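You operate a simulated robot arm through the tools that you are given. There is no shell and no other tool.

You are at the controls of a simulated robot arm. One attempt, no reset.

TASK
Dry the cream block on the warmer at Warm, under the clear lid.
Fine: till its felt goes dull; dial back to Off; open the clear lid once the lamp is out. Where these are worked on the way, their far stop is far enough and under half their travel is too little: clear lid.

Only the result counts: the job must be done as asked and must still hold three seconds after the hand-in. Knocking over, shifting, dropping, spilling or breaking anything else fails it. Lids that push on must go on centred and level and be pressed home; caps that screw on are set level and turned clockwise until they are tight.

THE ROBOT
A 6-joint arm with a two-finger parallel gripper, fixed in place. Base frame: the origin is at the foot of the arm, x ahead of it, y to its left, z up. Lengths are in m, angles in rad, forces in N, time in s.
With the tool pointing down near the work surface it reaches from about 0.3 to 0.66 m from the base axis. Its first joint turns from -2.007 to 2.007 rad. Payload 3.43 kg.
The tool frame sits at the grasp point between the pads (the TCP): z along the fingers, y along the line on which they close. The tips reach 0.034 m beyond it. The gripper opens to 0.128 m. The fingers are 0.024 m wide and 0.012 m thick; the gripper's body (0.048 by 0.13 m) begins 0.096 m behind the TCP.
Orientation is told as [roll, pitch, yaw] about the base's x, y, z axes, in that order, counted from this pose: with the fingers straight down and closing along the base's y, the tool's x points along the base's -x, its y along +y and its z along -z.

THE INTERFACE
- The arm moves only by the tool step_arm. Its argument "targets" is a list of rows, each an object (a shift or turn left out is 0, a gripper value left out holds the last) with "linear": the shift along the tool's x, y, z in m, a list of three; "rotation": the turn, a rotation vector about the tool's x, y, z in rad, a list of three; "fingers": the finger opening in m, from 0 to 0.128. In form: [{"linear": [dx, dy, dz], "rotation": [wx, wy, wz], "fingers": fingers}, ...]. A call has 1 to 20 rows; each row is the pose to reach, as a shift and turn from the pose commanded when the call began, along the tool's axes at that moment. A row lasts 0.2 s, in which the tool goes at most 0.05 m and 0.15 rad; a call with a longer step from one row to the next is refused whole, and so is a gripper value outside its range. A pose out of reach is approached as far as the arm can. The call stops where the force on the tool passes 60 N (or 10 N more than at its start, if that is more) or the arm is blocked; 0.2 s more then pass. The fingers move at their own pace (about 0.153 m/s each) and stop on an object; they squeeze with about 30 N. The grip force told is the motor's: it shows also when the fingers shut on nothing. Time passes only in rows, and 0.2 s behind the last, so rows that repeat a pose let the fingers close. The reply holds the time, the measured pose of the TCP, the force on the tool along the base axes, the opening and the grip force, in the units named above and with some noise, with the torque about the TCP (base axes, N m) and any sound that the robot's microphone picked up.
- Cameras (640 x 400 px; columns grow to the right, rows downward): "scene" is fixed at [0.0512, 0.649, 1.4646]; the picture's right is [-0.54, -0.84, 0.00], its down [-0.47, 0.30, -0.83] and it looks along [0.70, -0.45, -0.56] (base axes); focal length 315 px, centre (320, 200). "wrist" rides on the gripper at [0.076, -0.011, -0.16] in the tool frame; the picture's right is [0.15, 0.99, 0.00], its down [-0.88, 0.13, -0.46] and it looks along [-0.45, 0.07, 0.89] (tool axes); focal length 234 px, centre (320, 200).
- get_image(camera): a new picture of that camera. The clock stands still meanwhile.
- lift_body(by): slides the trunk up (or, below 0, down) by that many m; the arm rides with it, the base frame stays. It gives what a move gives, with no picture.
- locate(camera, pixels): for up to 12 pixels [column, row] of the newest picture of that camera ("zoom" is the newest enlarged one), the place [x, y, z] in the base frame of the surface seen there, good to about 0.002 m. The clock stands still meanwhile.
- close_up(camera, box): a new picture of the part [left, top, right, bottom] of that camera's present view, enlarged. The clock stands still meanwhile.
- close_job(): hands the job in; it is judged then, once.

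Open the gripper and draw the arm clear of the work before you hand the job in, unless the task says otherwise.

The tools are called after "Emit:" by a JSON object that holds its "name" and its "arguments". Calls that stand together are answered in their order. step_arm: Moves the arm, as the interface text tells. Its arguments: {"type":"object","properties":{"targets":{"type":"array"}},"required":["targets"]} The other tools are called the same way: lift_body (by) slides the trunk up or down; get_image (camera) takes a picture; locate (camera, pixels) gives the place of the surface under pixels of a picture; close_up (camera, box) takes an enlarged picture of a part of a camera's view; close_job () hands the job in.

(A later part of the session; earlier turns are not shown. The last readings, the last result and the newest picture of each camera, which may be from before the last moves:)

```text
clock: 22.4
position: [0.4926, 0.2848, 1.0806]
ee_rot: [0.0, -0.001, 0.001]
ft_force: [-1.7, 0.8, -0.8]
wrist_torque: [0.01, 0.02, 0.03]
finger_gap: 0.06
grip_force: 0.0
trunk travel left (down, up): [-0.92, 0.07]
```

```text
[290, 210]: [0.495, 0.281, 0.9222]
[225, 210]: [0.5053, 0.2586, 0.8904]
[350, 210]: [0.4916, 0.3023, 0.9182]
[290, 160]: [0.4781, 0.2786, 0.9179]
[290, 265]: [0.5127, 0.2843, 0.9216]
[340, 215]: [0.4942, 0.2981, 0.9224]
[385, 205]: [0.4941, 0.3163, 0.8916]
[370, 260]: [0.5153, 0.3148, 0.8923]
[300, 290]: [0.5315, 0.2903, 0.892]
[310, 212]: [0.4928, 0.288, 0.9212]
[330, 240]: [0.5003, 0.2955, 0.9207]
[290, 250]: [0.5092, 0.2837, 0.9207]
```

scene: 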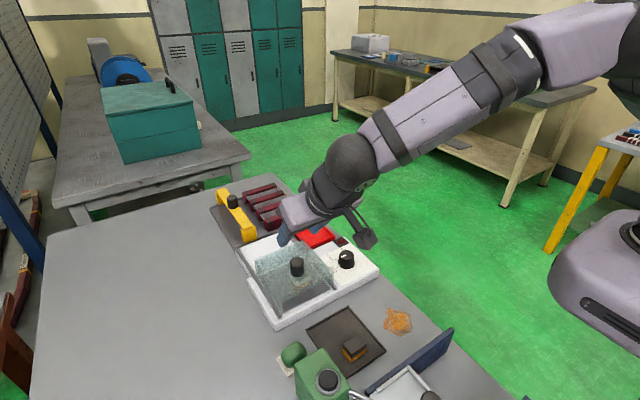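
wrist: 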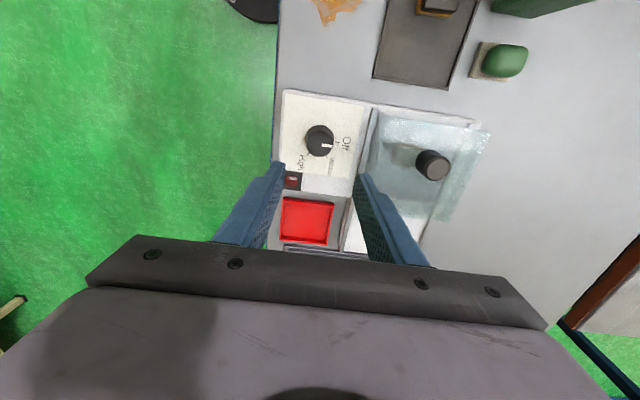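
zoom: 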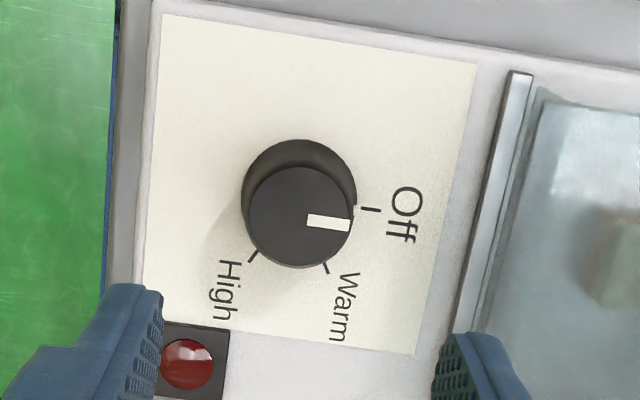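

Dial centre is about (0.4955, 0.285), top z 0.922, ticks 60° apart. To keep the fingers off the pointer pip, I yaw the gripper 90° counter-clockwise so it grips along x.

Emit:
{"name": "step_arm", "arguments": {"targets": [{"linear": [-0.0029, 0.0002, 0], "rotation": [0, 0, -0.143], "fingers": 0.07}, {"linear": [-0.0029, 0.0002, 0], "rotation": [0, 0, -0.286]}, {"linear": [-0.0029, 0.0002, 0], "rotation": [0, 0, -0.429]}, {"linear": [-0.0029, 0.0002, 0], "rotation": [0, 0, -0.572]}, {"linear": [-0.0029, 0.0002, 0], "rotation": [0, 0, -0.715]}, {"linear": [-0.0029, 0.0002, 0], "rotation": [0, 0, -0.858]}, {"linear": [-0.0029, 0.0002, 0], "rotation": [0, 0, -1.0]}, {"linear": [-0.0029, 0.0002, 0], "rotation": [0, 0, -1.143]}, {"linear": [-0.0029, 0.0002, 0], "rotation": [0, 0, -1.286]}, {"linear": [-0.0029, 0.0002, 0], "rotation": [0, 0, -1.429]}, {"linear": [-0.0029, 0.0002, 0], "rotation": [0, 0, -1.5708]}, {"linear": [-0.0029, 0.0002, 0], "rotation": [0, 0, -1.5708]}]}}

Emit:
{"name": "get_image", "arguments": {"camera": "wrist"}}

Emit:
{"name": "get_image", "arguments": {"camera": "scene"}}

```text
clock: 25.0
position: [0.4971, 0.2863, 1.0811]
ee_rot: [-0.002, 0.002, 1.572]
ft_force: [0.0, -0.6, 0.0]
wrist_torque: [0.0, 0.02, -0.02]
finger_gap: 0.0698
grip_force: 0.0
trunk travel left (down, up): [-0.92, 0.07]
```

```text
taken
```

wrist: 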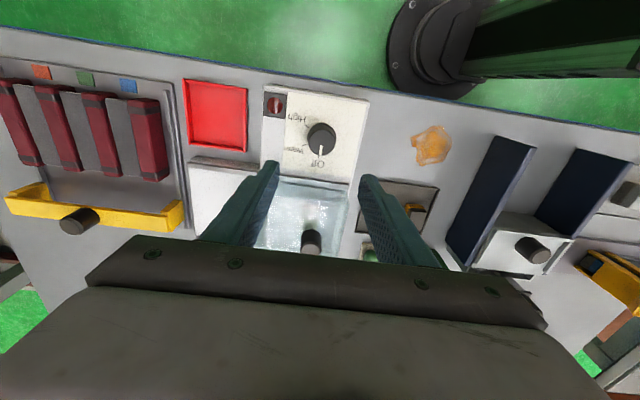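

```text
taken
```

scene: 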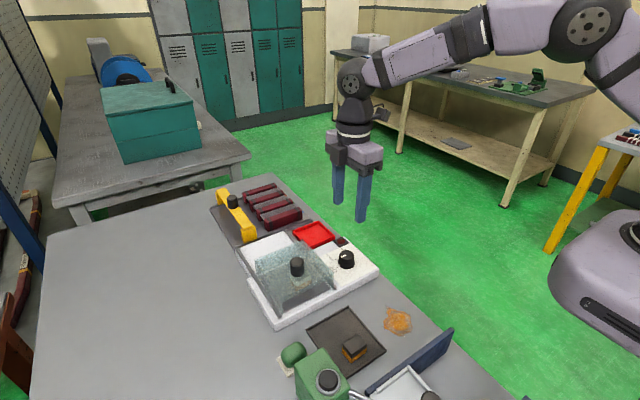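

The yaw worked (1.572). I refine the dial centre from this wrist view.

Emit:
{"name": "close_up", "arguments": {"camera": "wrist", "box": [270, 90, 380, 190]}}

Emit:
{"name": "locate", "arguments": {"camera": "zoom", "pixels": [[300, 190], [300, 215], [270, 200], [345, 200], [310, 235], [310, 170], [290, 200], [255, 200], [360, 200]]}}

```text
4.00 times, centred on (325, 140) of wrist
```

zoom: 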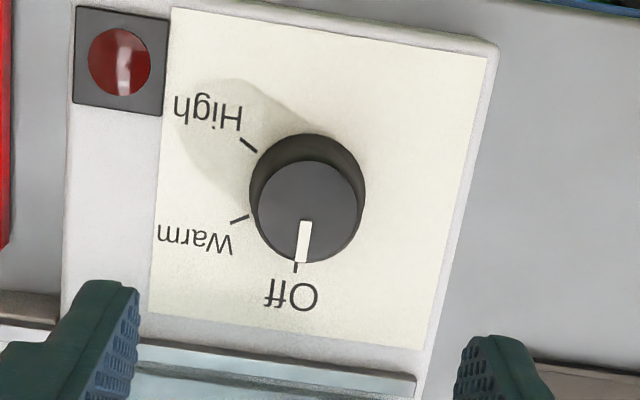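

```text
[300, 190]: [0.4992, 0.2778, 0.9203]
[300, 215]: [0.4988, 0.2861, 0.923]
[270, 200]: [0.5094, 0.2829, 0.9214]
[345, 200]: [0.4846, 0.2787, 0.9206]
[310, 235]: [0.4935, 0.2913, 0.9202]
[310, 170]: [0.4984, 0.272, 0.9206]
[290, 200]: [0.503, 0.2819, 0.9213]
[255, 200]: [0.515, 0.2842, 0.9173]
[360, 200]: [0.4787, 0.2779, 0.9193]
```

Centre is about (0.4962, 0.285). I descend to TCP z≈0.934, with the tips about 8 mm above the panel straddling the dial along x.

Emit:
{"name": "step_arm", "arguments": {"targets": [{"linear": [0.0013, 0.0009, 0.04]}, {"linear": [0.0013, 0.0009, 0.08]}, {"linear": [0.0013, 0.0009, 0.115]}, {"linear": [0.0013, 0.0009, 0.137]}, {"linear": [0.0013, 0.0009, 0.147]}, {"linear": [0.0013, 0.0009, 0.147]}]}}

Emit:
{"name": "close_up", "arguments": {"camera": "scene", "box": [260, 180, 400, 300]}}

Emit:
{"name": "get_image", "arguments": {"camera": "wrist"}}

```text
clock: 26.4
position: [0.4982, 0.2834, 0.9345]
ee_rot: [-0.002, -0.001, 1.572]
ft_force: [0.3, -0.2, 0.3]
wrist_torque: [-0.02, 0.0, -0.01]
finger_gap: 0.07
grip_force: 0.0
trunk travel left (down, up): [-0.92, 0.07]
```

```text
3.33 times, centred on (330, 240) of scene
```

zoom: 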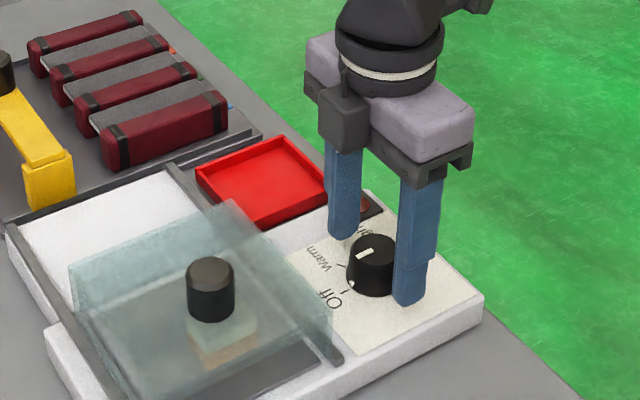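

```text
taken
```

wrist: 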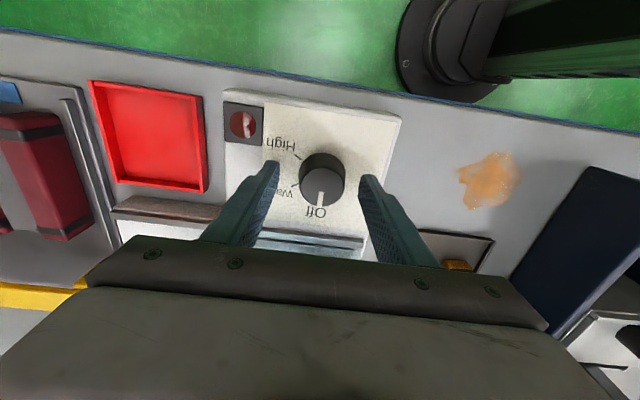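

The fingers straddle the dial without contact. I close on it.

Emit:
{"name": "step_arm", "arguments": {"targets": [{"fingers": 0.02}, {"fingers": 0.02}, {"fingers": 0.02}]}}

Emit:
{"name": "close_up", "arguments": {"camera": "scene", "box": [300, 210, 400, 300]}}

```text
clock: 27.2
position: [0.4951, 0.2836, 0.9337]
ee_rot: [0.002, 0.001, 1.569]
ft_force: [-9.0, 1.3, -3.6]
wrist_torque: [0.24, -0.08, -0.01]
finger_gap: 0.0394
grip_force: 45.2
trunk travel left (down, up): [-0.92, 0.07]
```

```text
4.44 times, centred on (350, 255) of scene
```

zoom: 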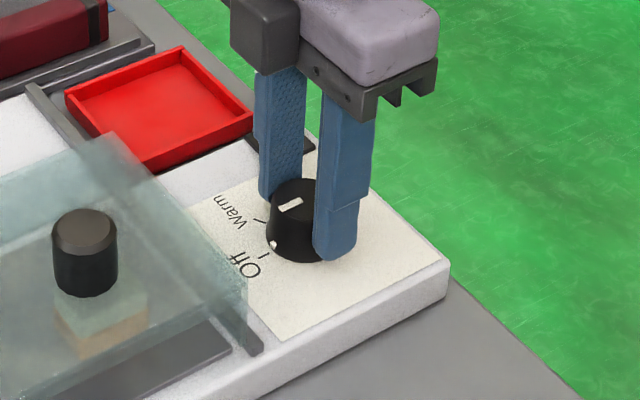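

Grip on the dial is firm (gap 0.039). I turn it clockwise 60° (1.047 rad about tool z) towards Warm.

Emit:
{"name": "step_arm", "arguments": {"targets": [{"rotation": [0, 0, 0.131]}, {"rotation": [0, 0, 0.262]}, {"rotation": [0, 0, 0.393]}, {"rotation": [0, 0, 0.524]}, {"rotation": [0, 0, 0.655]}, {"rotation": [0, 0, 0.786]}, {"rotation": [0, 0, 0.917]}, {"rotation": [0, 0, 1.047]}, {"rotation": [0, 0, 1.047]}]}}

Emit:
{"name": "close_up", "arguments": {"camera": "scene", "box": [300, 210, 400, 300]}}

Emit:
{"name": "get_image", "arguments": {"camera": "wrist"}}

```text
clock: 29.2
position: [0.4947, 0.2845, 0.9335]
ee_rot: [-0.001, 0.003, 0.523]
ft_force: [-16.9, 3.1, -12.1]
wrist_torque: [0.89, 0.65, -0.02]
finger_gap: 0.0395
grip_force: 45.6
trunk travel left (down, up): [-0.92, 0.07]
```

```text
4.44 times, centred on (350, 255) of scene
```

zoom: 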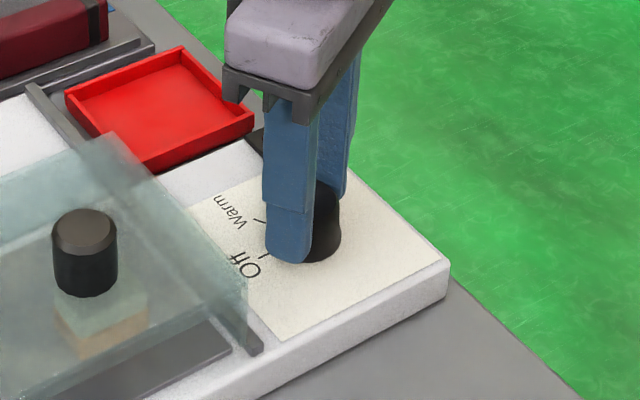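

```text
taken
```

wrist: 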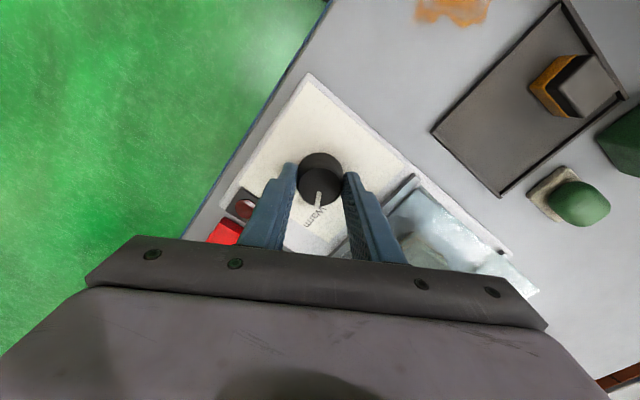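

The pointer now looks to point at "Warm" (wrist 320,200). I zoom in to check the alignment and the lamp.

Emit:
{"name": "close_up", "arguments": {"camera": "wrist", "box": [220, 130, 420, 270]}}

Emit:
{"name": "close_up", "arguments": {"camera": "scene", "box": [280, 240, 330, 290]}}

```text
2.86 times, centred on (320, 200) of wrist
```

zoom: 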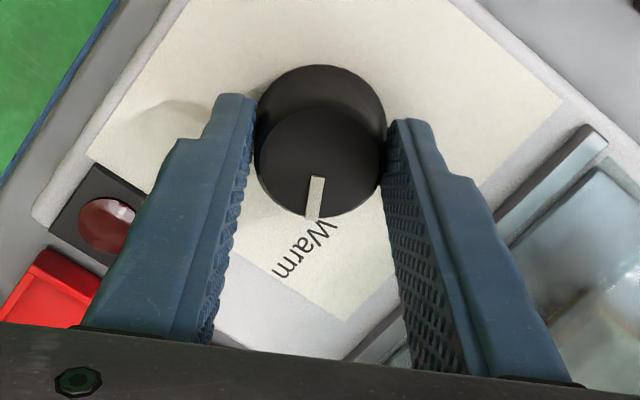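

```text
8.00 times, centred on (305, 265) of scene
```

zoom: 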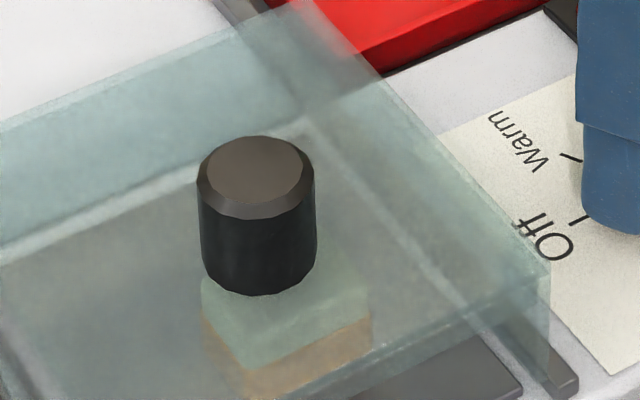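

The dial turned 1.046 rad and the pointer sits toward Warm; the lamp looks unlit so far. I let a second pass while still holding and look again.

Emit:
{"name": "step_arm", "arguments": {"targets": [{"rotation": [0, 0, 0]}, {"rotation": [0, 0, 0]}, {"rotation": [0, 0, 0]}, {"rotation": [0, 0, 0]}]}}

Emit:
{"name": "close_up", "arguments": {"camera": "wrist", "box": [220, 130, 420, 270]}}

Emit:
{"name": "close_up", "arguments": {"camera": "scene", "box": [280, 240, 330, 290]}}

```text
clock: 30.2
position: [0.4942, 0.2851, 0.9351]
ee_rot: [-0.003, 0.004, 0.524]
ft_force: [-17.7, 5.0, -13.0]
wrist_torque: [0.64, 0.68, 0.01]
finger_gap: 0.0394
grip_force: 45.2
trunk travel left (down, up): [-0.92, 0.07]
```

```text
2.86 times, centred on (320, 200) of wrist
```

zoom: 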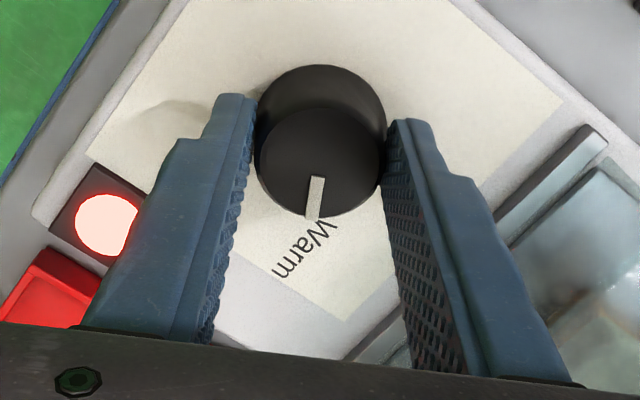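

```text
8.00 times, centred on (305, 265) of scene
```

zoom: 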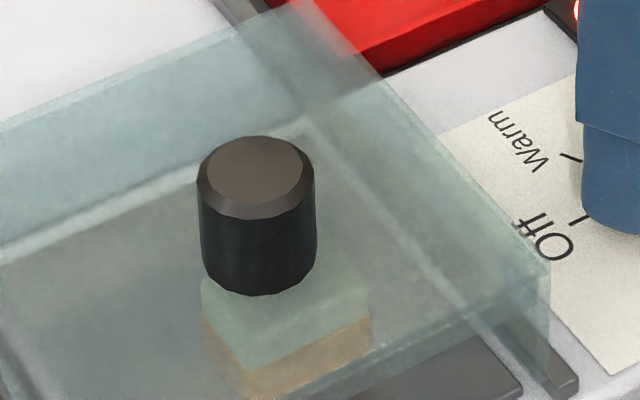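

The lamp now glows, so the warmer is on at Warm. I keep holding the dial and watch the felt (scene zoom ~290,310) in short waits.

Emit:
{"name": "step_arm", "arguments": {"targets": [{"rotation": [0, 0, 0]}, {"rotation": [0, 0, 0]}, {"rotation": [0, 0, 0]}, {"rotation": [0, 0, 0]}, {"rotation": [0, 0, 0]}, {"rotation": [0, 0, 0]}, {"rotation": [0, 0, 0]}]}}

Emit:
{"name": "close_up", "arguments": {"camera": "scene", "box": [280, 240, 330, 290]}}

Emit:
{"name": "get_image", "arguments": {"camera": "wrist"}}

```text
clock: 31.8
position: [0.4942, 0.2831, 0.9332]
ee_rot: [-0.002, 0.004, 0.523]
ft_force: [-17.1, 4.6, -12.3]
wrist_torque: [0.59, 0.86, 0.02]
finger_gap: 0.0397
grip_force: 44.7
trunk travel left (down, up): [-0.92, 0.07]
```

```text
8.00 times, centred on (305, 265) of scene
```

zoom: 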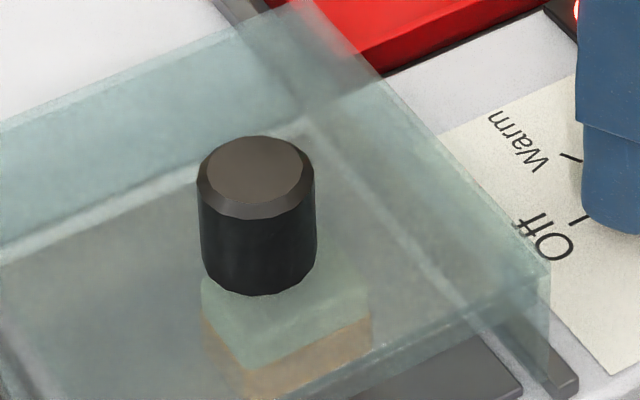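

```text
taken
```

wrist: 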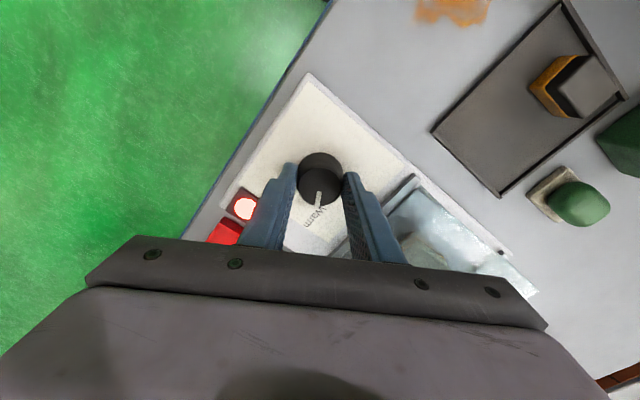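

No visible change yet; the lamp is lit at (245,207). I wait another 2 s.

Emit:
{"name": "step_arm", "arguments": {"targets": [{"rotation": [0, 0, 0]}, {"rotation": [0, 0, 0]}, {"rotation": [0, 0, 0]}, {"rotation": [0, 0, 0]}, {"rotation": [0, 0, 0]}, {"rotation": [0, 0, 0]}, {"rotation": [0, 0, 0]}, {"rotation": [0, 0, 0]}, {"rotation": [0, 0, 0]}]}}

Emit:
{"name": "close_up", "arguments": {"camera": "scene", "box": [280, 240, 330, 290]}}

Emit:
{"name": "close_up", "arguments": {"camera": "wrist", "box": [370, 170, 550, 300]}}

```text
clock: 33.8
position: [0.4946, 0.2844, 0.9344]
ee_rot: [-0.002, 0.004, 0.524]
ft_force: [-18.0, 4.7, -11.6]
wrist_torque: [0.58, 0.81, -0.03]
finger_gap: 0.0396
grip_force: 44.7
trunk travel left (down, up): [-0.92, 0.07]
```

```text
8.00 times, centred on (305, 265) of scene
```

zoom: 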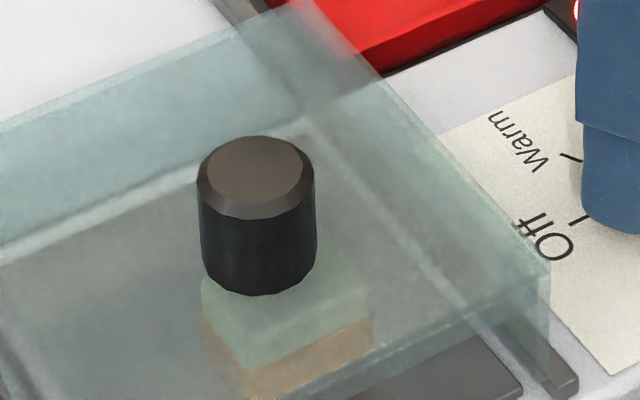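

```text
3.08 times, centred on (460, 235) of wrist
```

zoom: 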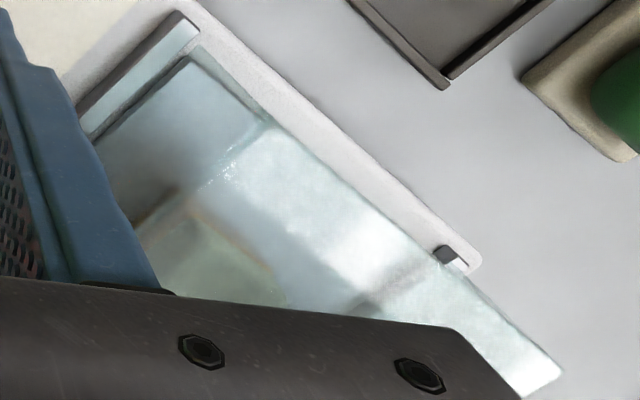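

Baseline noted; felt still looks the same through the lid (scene zoom 290,310). Another 2 s.

Emit:
{"name": "step_arm", "arguments": {"targets": [{"rotation": [0, 0, 0]}, {"rotation": [0, 0, 0]}, {"rotation": [0, 0, 0]}, {"rotation": [0, 0, 0]}, {"rotation": [0, 0, 0]}, {"rotation": [0, 0, 0]}, {"rotation": [0, 0, 0]}, {"rotation": [0, 0, 0]}, {"rotation": [0, 0, 0]}]}}

Emit:
{"name": "close_up", "arguments": {"camera": "scene", "box": [280, 240, 330, 290]}}

Emit:
{"name": "close_up", "arguments": {"camera": "wrist", "box": [370, 170, 550, 300]}}

```text
clock: 35.8
position: [0.4944, 0.285, 0.9335]
ee_rot: [-0.002, 0.002, 0.523]
ft_force: [-17.8, 4.9, -11.9]
wrist_torque: [0.62, 0.84, 0.0]
finger_gap: 0.0394
grip_force: 45.4
trunk travel left (down, up): [-0.92, 0.07]
```

```text
8.00 times, centred on (305, 265) of scene
```

zoom: 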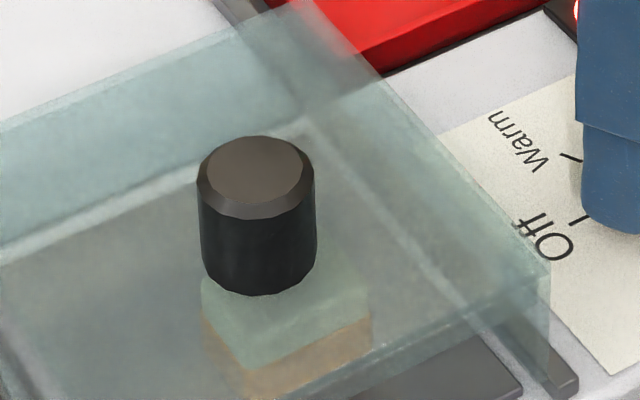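

```text
3.08 times, centred on (460, 235) of wrist
```

zoom: 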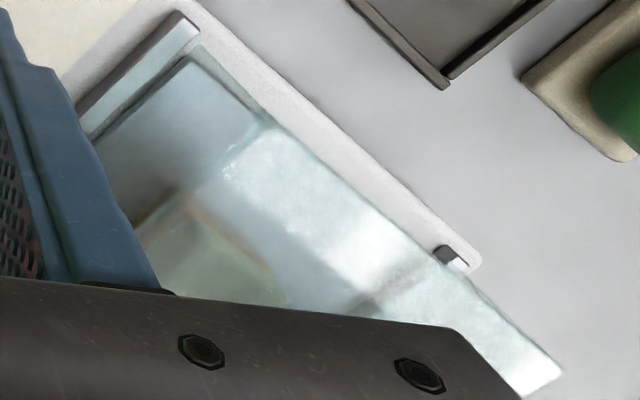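

Still unchanged. I wait another 2 s and look at both views again.

Emit:
{"name": "step_arm", "arguments": {"targets": [{"rotation": [0, 0, 0]}, {"rotation": [0, 0, 0]}, {"rotation": [0, 0, 0]}, {"rotation": [0, 0, 0]}, {"rotation": [0, 0, 0]}, {"rotation": [0, 0, 0]}, {"rotation": [0, 0, 0]}, {"rotation": [0, 0, 0]}, {"rotation": [0, 0, 0]}]}}

Emit:
{"name": "close_up", "arguments": {"camera": "scene", "box": [280, 240, 330, 290]}}

Emit:
{"name": "close_up", "arguments": {"camera": "wrist", "box": [370, 170, 550, 300]}}

```text
clock: 37.8
position: [0.4946, 0.284, 0.9334]
ee_rot: [-0.001, 0.005, 0.524]
ft_force: [-17.5, 4.9, -11.6]
wrist_torque: [0.57, 0.86, -0.01]
finger_gap: 0.0396
grip_force: 44.5
trunk travel left (down, up): [-0.92, 0.07]
```

```text
8.00 times, centred on (305, 265) of scene
```

zoom: 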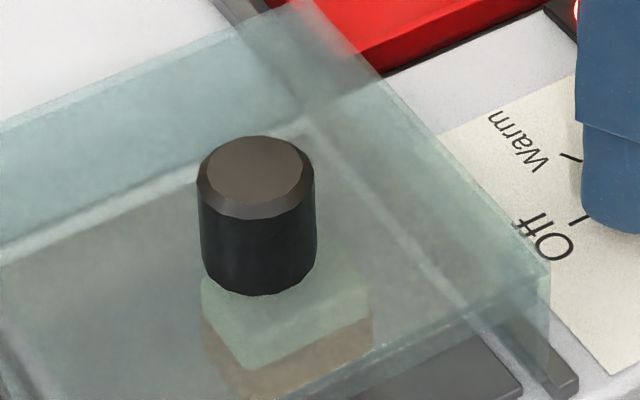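

```text
3.08 times, centred on (460, 235) of wrist
```

zoom: 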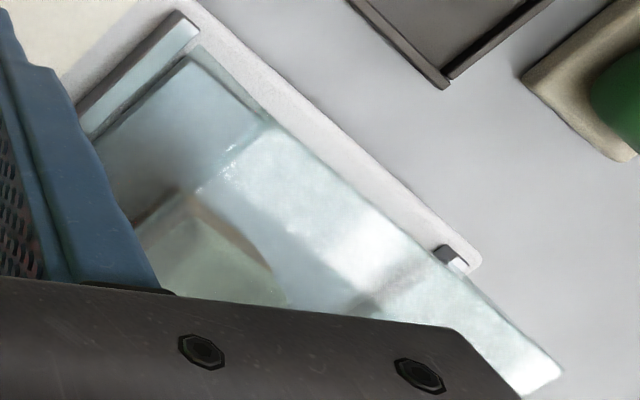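

The lower (formerly orange) layer has turned from tan-orange to a duller grey-brown in both views: scene zoom (300,370) and wrist zoom (240,230). I zoom in to confirm without letting time pass.

Emit:
{"name": "close_up", "arguments": {"camera": "scene", "box": [295, 265, 335, 295]}}

Emit:
{"name": "close_up", "arguments": {"camera": "scene", "box": [230, 215, 390, 370]}}

```text
13.33 times, centred on (315, 280) of scene
```

zoom: 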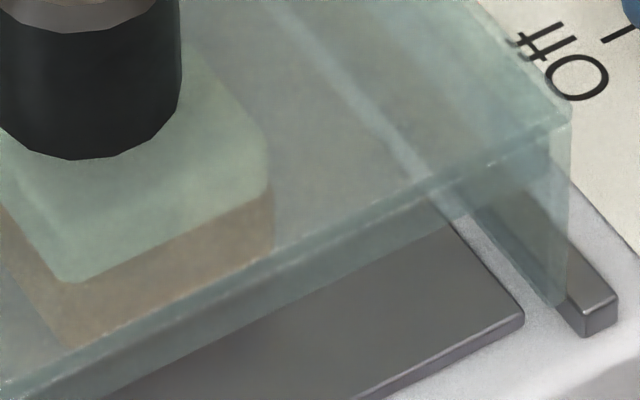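

```text
2.58 times, centred on (310, 292) of scene
```

zoom: 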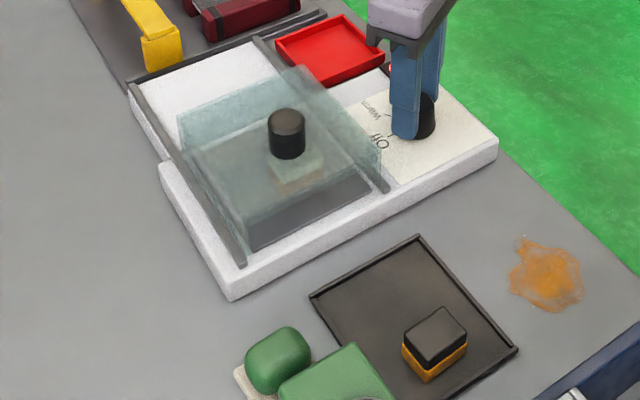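

The felt layer is clearly duller than the dark block's vivid orange. One brief 0.4 s check tells me whether the change is complete or still progressing.

Emit:
{"name": "step_arm", "arguments": {"targets": [{"rotation": [0, 0, 0]}]}}

Emit:
{"name": "close_up", "arguments": {"camera": "scene", "box": [295, 265, 335, 295]}}

```text
clock: 38.2
position: [0.4942, 0.2842, 0.9325]
ee_rot: [-0.002, 0.002, 0.525]
ft_force: [-17.3, 5.0, -10.5]
wrist_torque: [0.58, 0.87, 0.04]
finger_gap: 0.0397
grip_force: 44.9
trunk travel left (down, up): [-0.92, 0.07]
```

```text
13.33 times, centred on (315, 280) of scene
```

zoom: 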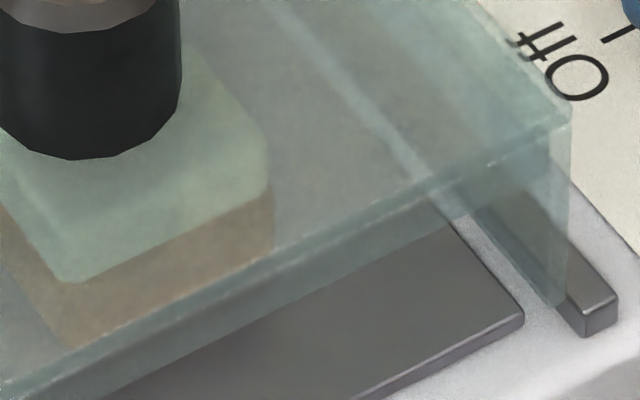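

The colour is the same as before, so the change is complete and the felt is dry. I turn the dial back counter-clockwise 60° to Off.

Emit:
{"name": "step_arm", "arguments": {"targets": [{"rotation": [0, 0, -0.14]}, {"rotation": [0, 0, -0.28]}, {"rotation": [0, 0, -0.42]}, {"rotation": [0, 0, -0.56]}, {"rotation": [0, 0, -0.7]}, {"rotation": [0, 0, -0.84]}, {"rotation": [0, 0, -0.98]}, {"rotation": [0, 0, -1.05]}]}}

Emit:
{"name": "close_up", "arguments": {"camera": "scene", "box": [300, 210, 400, 300]}}

Emit:
{"name": "close_up", "arguments": {"camera": "wrist", "box": [200, 90, 400, 250]}}

```text
clock: 40.0
position: [0.4946, 0.2836, 0.9335]
ee_rot: [-0.001, 0.003, 1.574]
ft_force: [-15.6, 2.5, -13.7]
wrist_torque: [-0.51, -0.31, -0.39]
finger_gap: 0.0398
grip_force: 45.2
trunk travel left (down, up): [-0.92, 0.07]
```

```text
4.44 times, centred on (350, 255) of scene
```

zoom: 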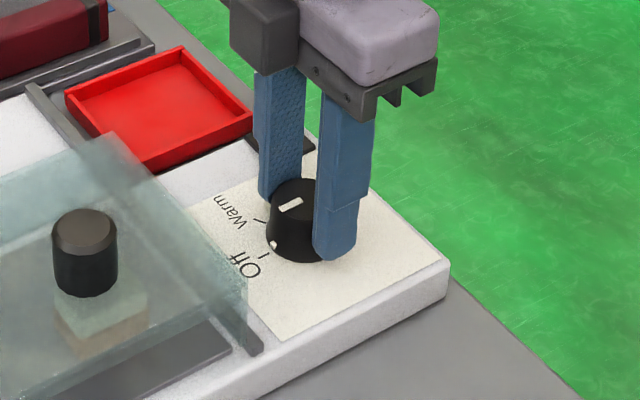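

```text
2.50 times, centred on (300, 170) of wrist
```

zoom: 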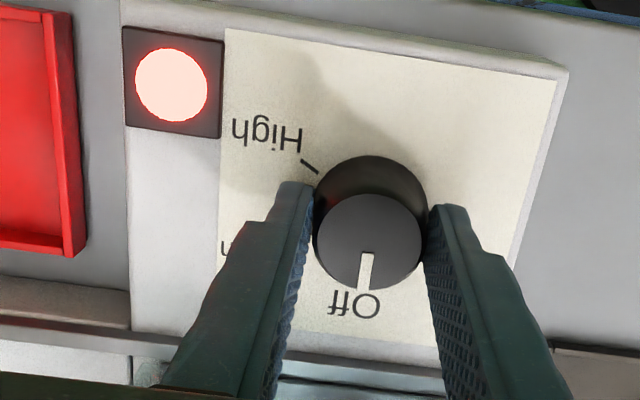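

The dial is back at Off; the lamp is still glowing as it cools. I release the dial and rise straight up.

Emit:
{"name": "step_arm", "arguments": {"targets": [{"fingers": 0.07}, {"fingers": 0.07}, {"linear": [0, 0, -0.03]}, {"linear": [0, 0, -0.07]}, {"linear": [0, 0, -0.11]}, {"linear": [0, 0, -0.147]}]}}

Emit:
{"name": "close_up", "arguments": {"camera": "wrist", "box": [250, 80, 400, 200]}}

Emit:
{"name": "close_up", "arguments": {"camera": "scene", "box": [230, 215, 390, 330]}}

```text
clock: 41.4
position: [0.4959, 0.2827, 1.0813]
ee_rot: [-0.001, -0.001, 1.574]
ft_force: [0.2, 0.4, -0.7]
wrist_torque: [-0.01, 0.0, 0.03]
finger_gap: 0.0698
grip_force: 0.0
trunk travel left (down, up): [-0.92, 0.07]
```

```text
3.33 times, centred on (325, 140) of wrist
```

zoom: 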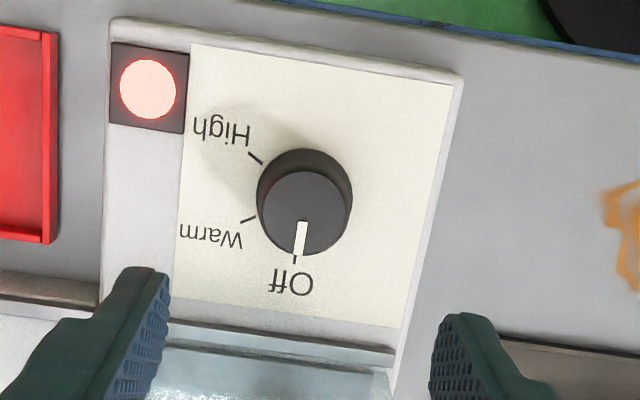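

```text
3.48 times, centred on (310, 272) of scene
```

zoom: 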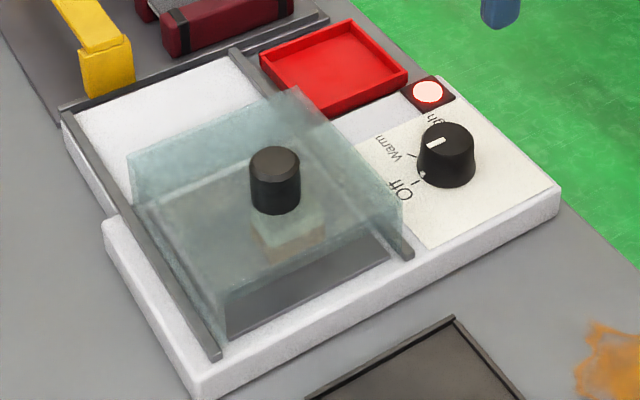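

The dial sits exactly on the Off tick, and the lamp is still lit (zoom 148,88). While it cools I yaw the gripper back to 0, not touching the lid.

Emit:
{"name": "step_arm", "arguments": {"targets": [{"rotation": [0, 0, 0.143]}, {"rotation": [0, 0, 0.286]}, {"rotation": [0, 0, 0.429]}, {"rotation": [0, 0, 0.572]}, {"rotation": [0, 0, 0.715]}, {"rotation": [0, 0, 0.858]}, {"rotation": [0, 0, 1.0]}, {"rotation": [0, 0, 1.143]}, {"rotation": [0, 0, 1.286]}, {"rotation": [0, 0, 1.429]}, {"rotation": [0, 0, 1.5725]}, {"rotation": [0, 0, 1.5725]}]}}

Emit:
{"name": "close_up", "arguments": {"camera": "scene", "box": [230, 215, 390, 330]}}

```text
clock: 44.0
position: [0.4961, 0.2842, 1.0811]
ee_rot: [0.001, 0.0, 0.001]
ft_force: [0.3, 0.2, -0.2]
wrist_torque: [-0.02, -0.02, -0.04]
finger_gap: 0.0702
grip_force: 0.0
trunk travel left (down, up): [-0.92, 0.07]
```

```text
3.48 times, centred on (310, 272) of scene
```

zoom: 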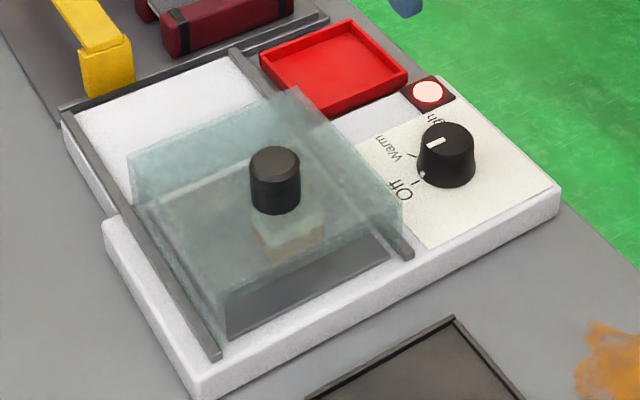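

The lamp is still lit, so I only pre-position: tilt 35° and hover above the knob (x≈0.491, y≈0.4265) with clearance.

Emit:
{"name": "step_arm", "arguments": {"targets": [{"linear": [0.003, 0.028, 0.0], "rotation": [0, -0.122, 0], "fingers": 0.065}, {"linear": [0.007, 0.056, 0.0], "rotation": [0, -0.244, 0]}, {"linear": [0.01, 0.085, 0.002], "rotation": [0, -0.366, 0]}, {"linear": [0.014, 0.113, 0.005], "rotation": [0, -0.488, 0]}, {"linear": [0.0176, 0.1423, 0.011], "rotation": [0, -0.61, 0]}, {"linear": [0.0176, 0.1423, 0.011], "rotation": [0, -0.61, 0]}]}}

Emit:
{"name": "get_image", "arguments": {"camera": "scene"}}

Emit:
{"name": "get_image", "arguments": {"camera": "wrist"}}

Emit:
{"name": "locate", "arguments": {"camera": "wrist", "pixels": [[325, 118], [312, 112], [325, 95], [320, 125], [338, 112]]}}

```text
clock: 45.4
position: [0.4794, 0.4249, 1.0707]
ee_rot: [0.0, -0.612, 0.0]
ft_force: [0.4, 0.8, -0.4]
wrist_torque: [0.0, 0.01, 0.05]
finger_gap: 0.065
grip_force: 0.0
trunk travel left (down, up): [-0.92, 0.07]
```

```text
taken
```

scene: 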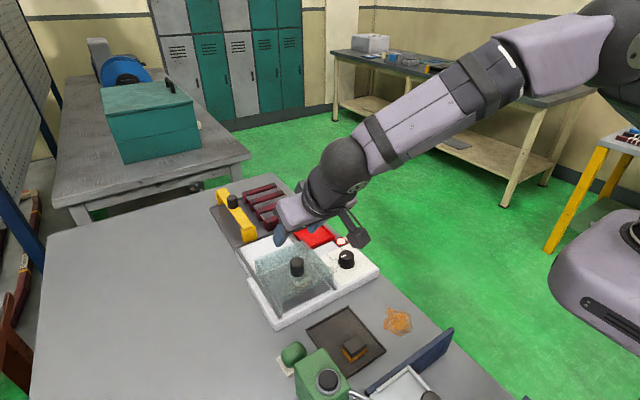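

```text
taken
```

wrist: 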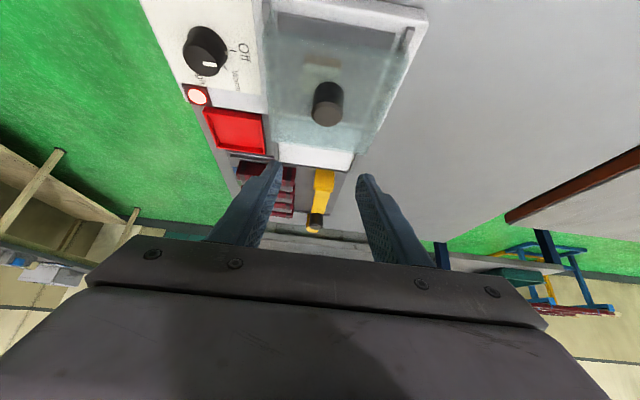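

```text
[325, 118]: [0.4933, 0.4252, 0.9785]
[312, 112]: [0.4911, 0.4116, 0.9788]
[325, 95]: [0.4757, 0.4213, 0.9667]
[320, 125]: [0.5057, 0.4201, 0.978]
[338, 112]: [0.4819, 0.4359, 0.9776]
```

The knob is confirmed at (0.492, 0.4255) and the lamp is still lit at wrist (197,96). I wait a few seconds at the hover for the lamp to go out.

Emit:
{"name": "step_arm", "arguments": {"targets": [{"rotation": [0, 0, 0]}, {"rotation": [0, 0, 0]}, {"rotation": [0, 0, 0]}, {"rotation": [0, 0, 0]}, {"rotation": [0, 0, 0]}, {"rotation": [0, 0, 0]}, {"rotation": [0, 0, 0]}, {"rotation": [0, 0, 0]}, {"rotation": [0, 0, 0]}, {"rotation": [0, 0, 0]}]}}

Emit:
{"name": "close_up", "arguments": {"camera": "wrist", "box": [150, 0, 430, 190]}}

```text
clock: 47.6
position: [0.4788, 0.4258, 1.0701]
ee_rot: [-0.001, -0.611, 0.001]
ft_force: [0.5, 0.1, 0.6]
wrist_torque: [-0.01, 0.0, -0.03]
finger_gap: 0.0653
grip_force: 0.1
trunk travel left (down, up): [-0.92, 0.07]
```

```text
2.11 times, centred on (290, 95) of wrist
```

zoom: 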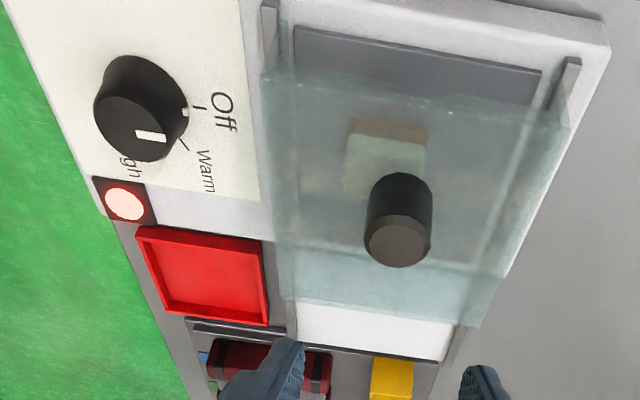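

The lamp still glows (zoom 125,203). I keep waiting.

Emit:
{"name": "step_arm", "arguments": {"targets": [{"rotation": [0, 0, 0]}, {"rotation": [0, 0, 0]}, {"rotation": [0, 0, 0]}, {"rotation": [0, 0, 0]}, {"rotation": [0, 0, 0]}, {"rotation": [0, 0, 0]}, {"rotation": [0, 0, 0]}, {"rotation": [0, 0, 0]}, {"rotation": [0, 0, 0]}, {"rotation": [0, 0, 0]}, {"rotation": [0, 0, 0]}, {"rotation": [0, 0, 0]}, {"rotation": [0, 0, 0]}, {"rotation": [0, 0, 0]}, {"rotation": [0, 0, 0]}]}}

Emit:
{"name": "close_up", "arguments": {"camera": "wrist", "box": [150, 0, 430, 190]}}

```text
clock: 50.8
position: [0.4786, 0.4263, 1.0706]
ee_rot: [0.0, -0.611, 0.002]
ft_force: [0.2, 0.6, 0.2]
wrist_torque: [0.01, 0.05, -0.03]
finger_gap: 0.065
grip_force: 0.0
trunk travel left (down, up): [-0.92, 0.07]
```

```text
2.11 times, centred on (290, 95) of wrist
```

zoom: 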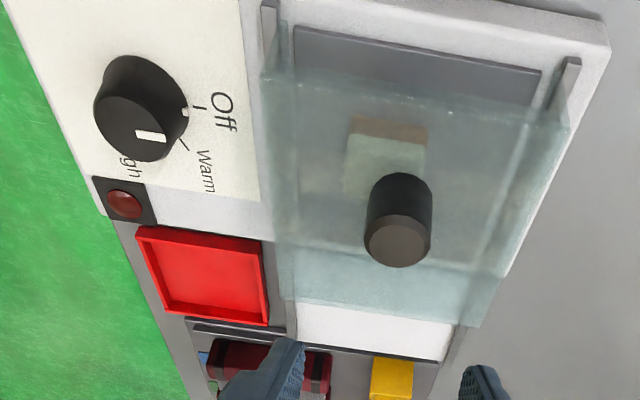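

The lamp is out (zoom 125,203 dark). I descend around the knob and close the fingers on it.

Emit:
{"name": "step_arm", "arguments": {"targets": [{"linear": [0.0153, 0.0003, 0.0218]}, {"linear": [0.0306, 0.0003, 0.0436]}, {"linear": [0.0429, 0.0003, 0.0611]}, {"linear": [0.049, 0.0003, 0.0698]}, {"linear": [0.051, 0.0003, 0.0726]}, {"linear": [0.051, 0.0003, 0.0726]}]}}

Emit:
{"name": "close_up", "arguments": {"camera": "scene", "box": [230, 200, 390, 320]}}

Emit:
{"name": "get_image", "arguments": {"camera": "wrist"}}

```text
clock: 52.2
position: [0.4787, 0.4268, 0.9811]
ee_rot: [-0.001, -0.61, 0.001]
ft_force: [-0.2, 0.4, 1.2]
wrist_torque: [0.0, 0.04, 0.01]
finger_gap: 0.065
grip_force: 0.1
trunk travel left (down, up): [-0.92, 0.07]
```

```text
3.33 times, centred on (310, 260) of scene
```

zoom: 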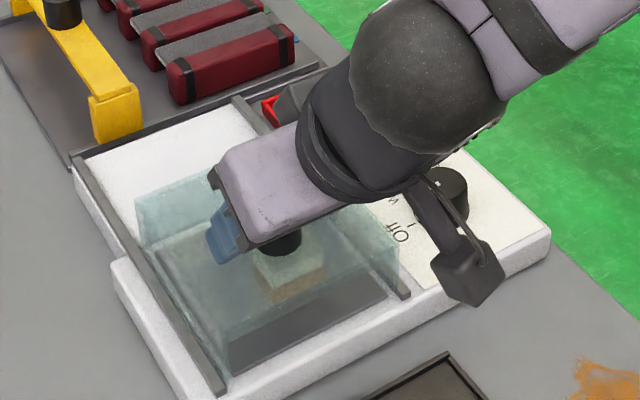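

```text
taken
```

wrist: 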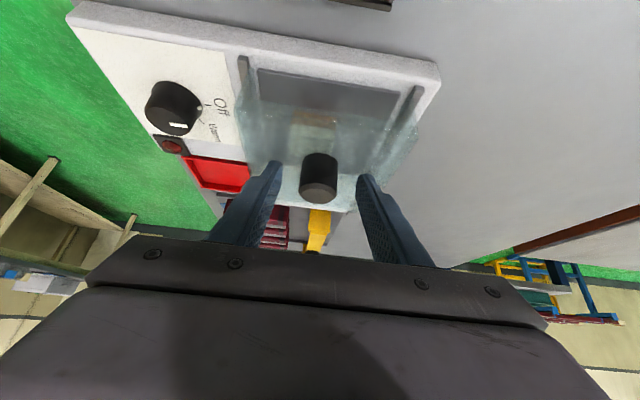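

The fingers straddle the knob (wrist 318,178) and the lamp remains dark at (172,146). I grip the knob.

Emit:
{"name": "step_arm", "arguments": {"targets": [{"fingers": 0.02}, {"fingers": 0.02}, {"fingers": 0.02}]}}

```text
clock: 53.0
position: [0.479, 0.4262, 0.9817]
ee_rot: [-0.002, -0.611, 0.001]
ft_force: [0.2, -4.1, -0.7]
wrist_torque: [-0.07, -0.81, -0.05]
finger_gap: 0.0312
grip_force: 45.0
trunk travel left (down, up): [-0.92, 0.07]
```

The knob is gripped (gap 0.031). I push the lid open along +x, first 60 mm.

Emit:
{"name": "step_arm", "arguments": {"targets": [{"linear": [-0.0082, 0, 0.0057]}, {"linear": [-0.0164, 0, 0.0115]}, {"linear": [-0.0246, 0, 0.0172]}, {"linear": [-0.0327, 0, 0.023]}, {"linear": [-0.0409, 0, 0.0287]}, {"linear": [-0.0491, 0, 0.0345]}]}}

Emit:
{"name": "close_up", "arguments": {"camera": "scene", "box": [210, 180, 370, 320]}}

```text
clock: 54.4
position: [0.5394, 0.4265, 0.981]
ee_rot: [0.001, -0.612, 0.0]
ft_force: [1.0, -3.6, 0.3]
wrist_torque: [-0.24, 1.02, 0.03]
finger_gap: 0.031
grip_force: 45.2
trunk travel left (down, up): [-0.92, 0.07]
```

```text
2.86 times, centred on (290, 250) of scene
```

zoom: 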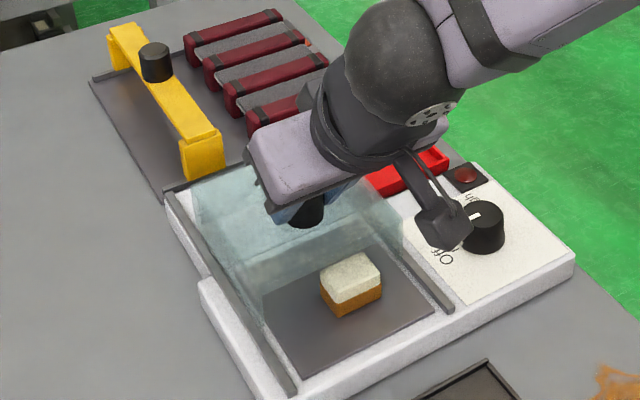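

The lid moves well, the block stays in place, and its felt is now dull brown. I continue the remaining ~66 mm to the open stop.

Emit:
{"name": "step_arm", "arguments": {"targets": [{"linear": [-0.0082, 0, 0.0057]}, {"linear": [-0.0164, 0, 0.0115]}, {"linear": [-0.0246, 0, 0.0172]}, {"linear": [-0.0327, 0, 0.023]}, {"linear": [-0.0409, 0, 0.0287]}, {"linear": [-0.0475, 0, 0.0333]}, {"linear": [-0.0532, 0, 0.0373]}]}}

Emit:
{"name": "close_up", "arguments": {"camera": "scene", "box": [210, 180, 370, 320]}}

```text
clock: 56.0
position: [0.6033, 0.4261, 0.9807]
ee_rot: [0.0, -0.611, 0.001]
ft_force: [-2.1, -7.3, -2.6]
wrist_torque: [-0.04, 0.09, -0.18]
finger_gap: 0.0312
grip_force: 45.0
trunk travel left (down, up): [-0.92, 0.07]
```

```text
2.86 times, centred on (290, 250) of scene
```

zoom: 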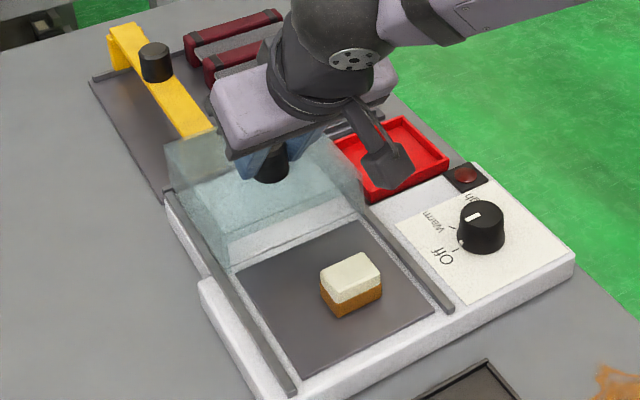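

The lid is back to its original open position (TCP x 0.603 vs 0.6045 at start). I nudge 2 mm more to seat it at the stop.

Emit:
{"name": "step_arm", "arguments": {"targets": [{"linear": [-0.0008, 0, 0.0006]}, {"linear": [-0.0016, 0, 0.0011]}, {"linear": [-0.0016, 0, 0.0011]}]}}

```text
clock: 56.8
position: [0.6034, 0.4252, 0.9812]
ee_rot: [-0.001, -0.609, 0.002]
ft_force: [-11.4, -9.2, -4.8]
wrist_torque: [0.17, -0.55, -0.02]
finger_gap: 0.0312
grip_force: 45.0
trunk travel left (down, up): [-0.92, 0.07]
```

The x force rose to −11 N with no further motion, so the lid is at its open stop. I open the fingers and back straight up.

Emit:
{"name": "step_arm", "arguments": {"targets": [{"linear": [0, 0, 0], "fingers": 0.065}, {"linear": [0, 0, 0], "fingers": 0.065}, {"linear": [0.0115, 0, 0.0164], "fingers": 0.065}]}}

```text
clock: 57.6
position: [0.6064, 0.4286, 0.982]
ee_rot: [0.022, -0.64, -0.007]
ft_force: [-6.7, -3.4, 50.3]
wrist_torque: [-1.87, -0.29, -0.45]
finger_gap: 0.0663
grip_force: 1.6
trunk travel left (down, up): [-0.92, 0.07]
```

I used the wrong sign and pressed down on the lid (50 N). I immediately lift straight up.

Emit:
{"name": "step_arm", "arguments": {"targets": [{"linear": [-0.0115, 0, -0.0164]}, {"linear": [-0.023, 0, -0.0327]}, {"linear": [-0.04, 0, -0.057]}, {"linear": [-0.0575, 0, -0.082]}, {"linear": [-0.0575, 0, -0.082]}]}}

Emit:
{"name": "get_image", "arguments": {"camera": "scene"}}

Emit:
{"name": "get_image", "arguments": {"camera": "wrist"}}

Emit:
{"name": "close_up", "arguments": {"camera": "scene", "box": [210, 180, 390, 330]}}

```text
clock: 58.8
position: [0.6049, 0.4281, 1.0605]
ee_rot: [-0.002, -0.61, 0.003]
ft_force: [-0.2, 0.6, -0.1]
wrist_torque: [-0.02, 0.05, 0.02]
finger_gap: 0.0649
grip_force: 0.0
trunk travel left (down, up): [-0.92, 0.07]
```

```text
taken
```

scene: 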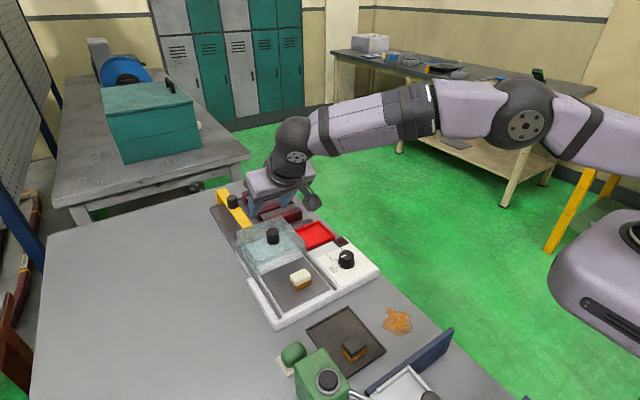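

```text
taken
```

wrist: 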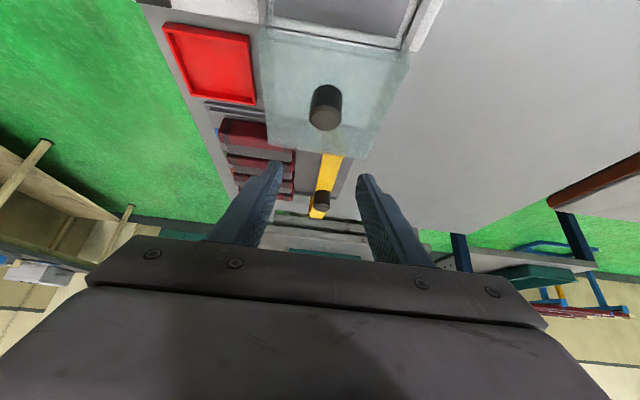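

```text
2.67 times, centred on (300, 255) of scene
```

zoom: 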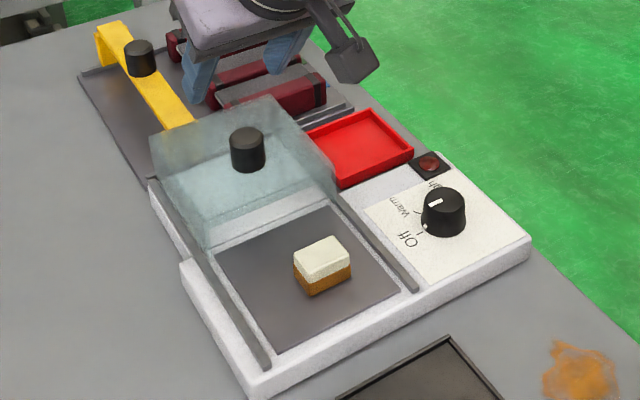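

Despite the press, the lid sits level on its rails in the original open place, with the dial at Off and the lamp out. I check the block's felt against the dark block and compare the warmer's position.

Emit:
{"name": "close_up", "arguments": {"camera": "scene", "box": [280, 260, 380, 370]}}

Emit:
{"name": "close_up", "arguments": {"camera": "scene", "box": [225, 205, 315, 275]}}

Emit:
{"name": "close_up", "arguments": {"camera": "scene", "box": [200, 180, 400, 340]}}

Emit:
{"name": "locate", "arguments": {"camera": "zoom", "pixels": [[248, 125], [250, 152], [225, 240], [335, 190], [395, 270], [280, 328], [265, 370], [515, 235], [212, 232], [205, 235], [436, 185]]}}

```text
3.64 times, centred on (330, 315) of scene
```

zoom: 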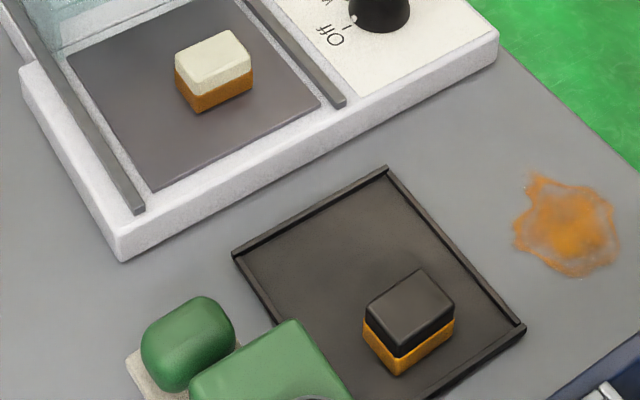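

```text
5.71 times, centred on (270, 240) of scene
```

zoom: 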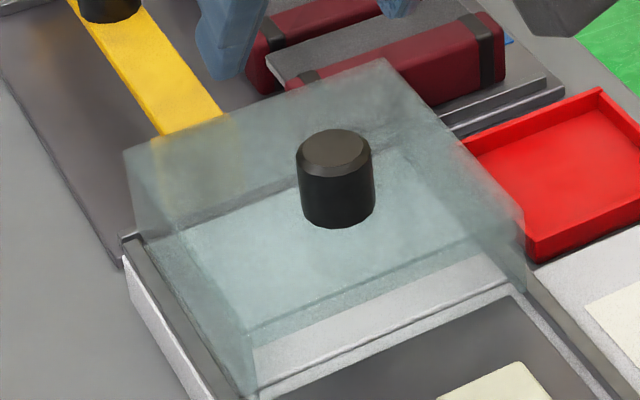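

```text
2.50 times, centred on (300, 260) of scene
```

zoom: 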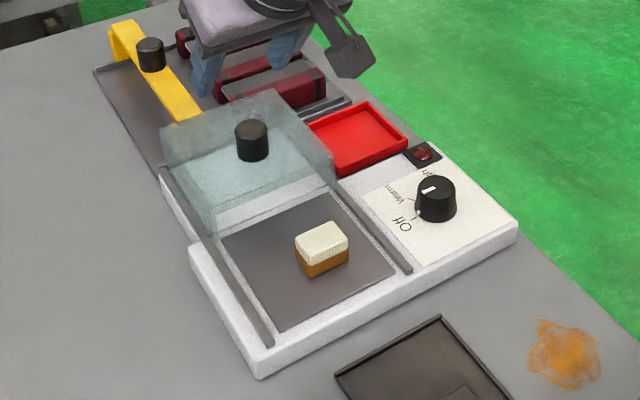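

```text
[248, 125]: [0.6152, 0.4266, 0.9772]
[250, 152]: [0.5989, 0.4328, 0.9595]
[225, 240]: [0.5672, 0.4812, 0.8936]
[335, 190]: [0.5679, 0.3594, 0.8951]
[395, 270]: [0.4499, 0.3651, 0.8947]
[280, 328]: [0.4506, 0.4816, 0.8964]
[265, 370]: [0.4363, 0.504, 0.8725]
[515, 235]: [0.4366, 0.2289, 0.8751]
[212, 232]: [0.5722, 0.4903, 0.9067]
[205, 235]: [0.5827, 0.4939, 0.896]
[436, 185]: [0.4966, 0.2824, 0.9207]
```

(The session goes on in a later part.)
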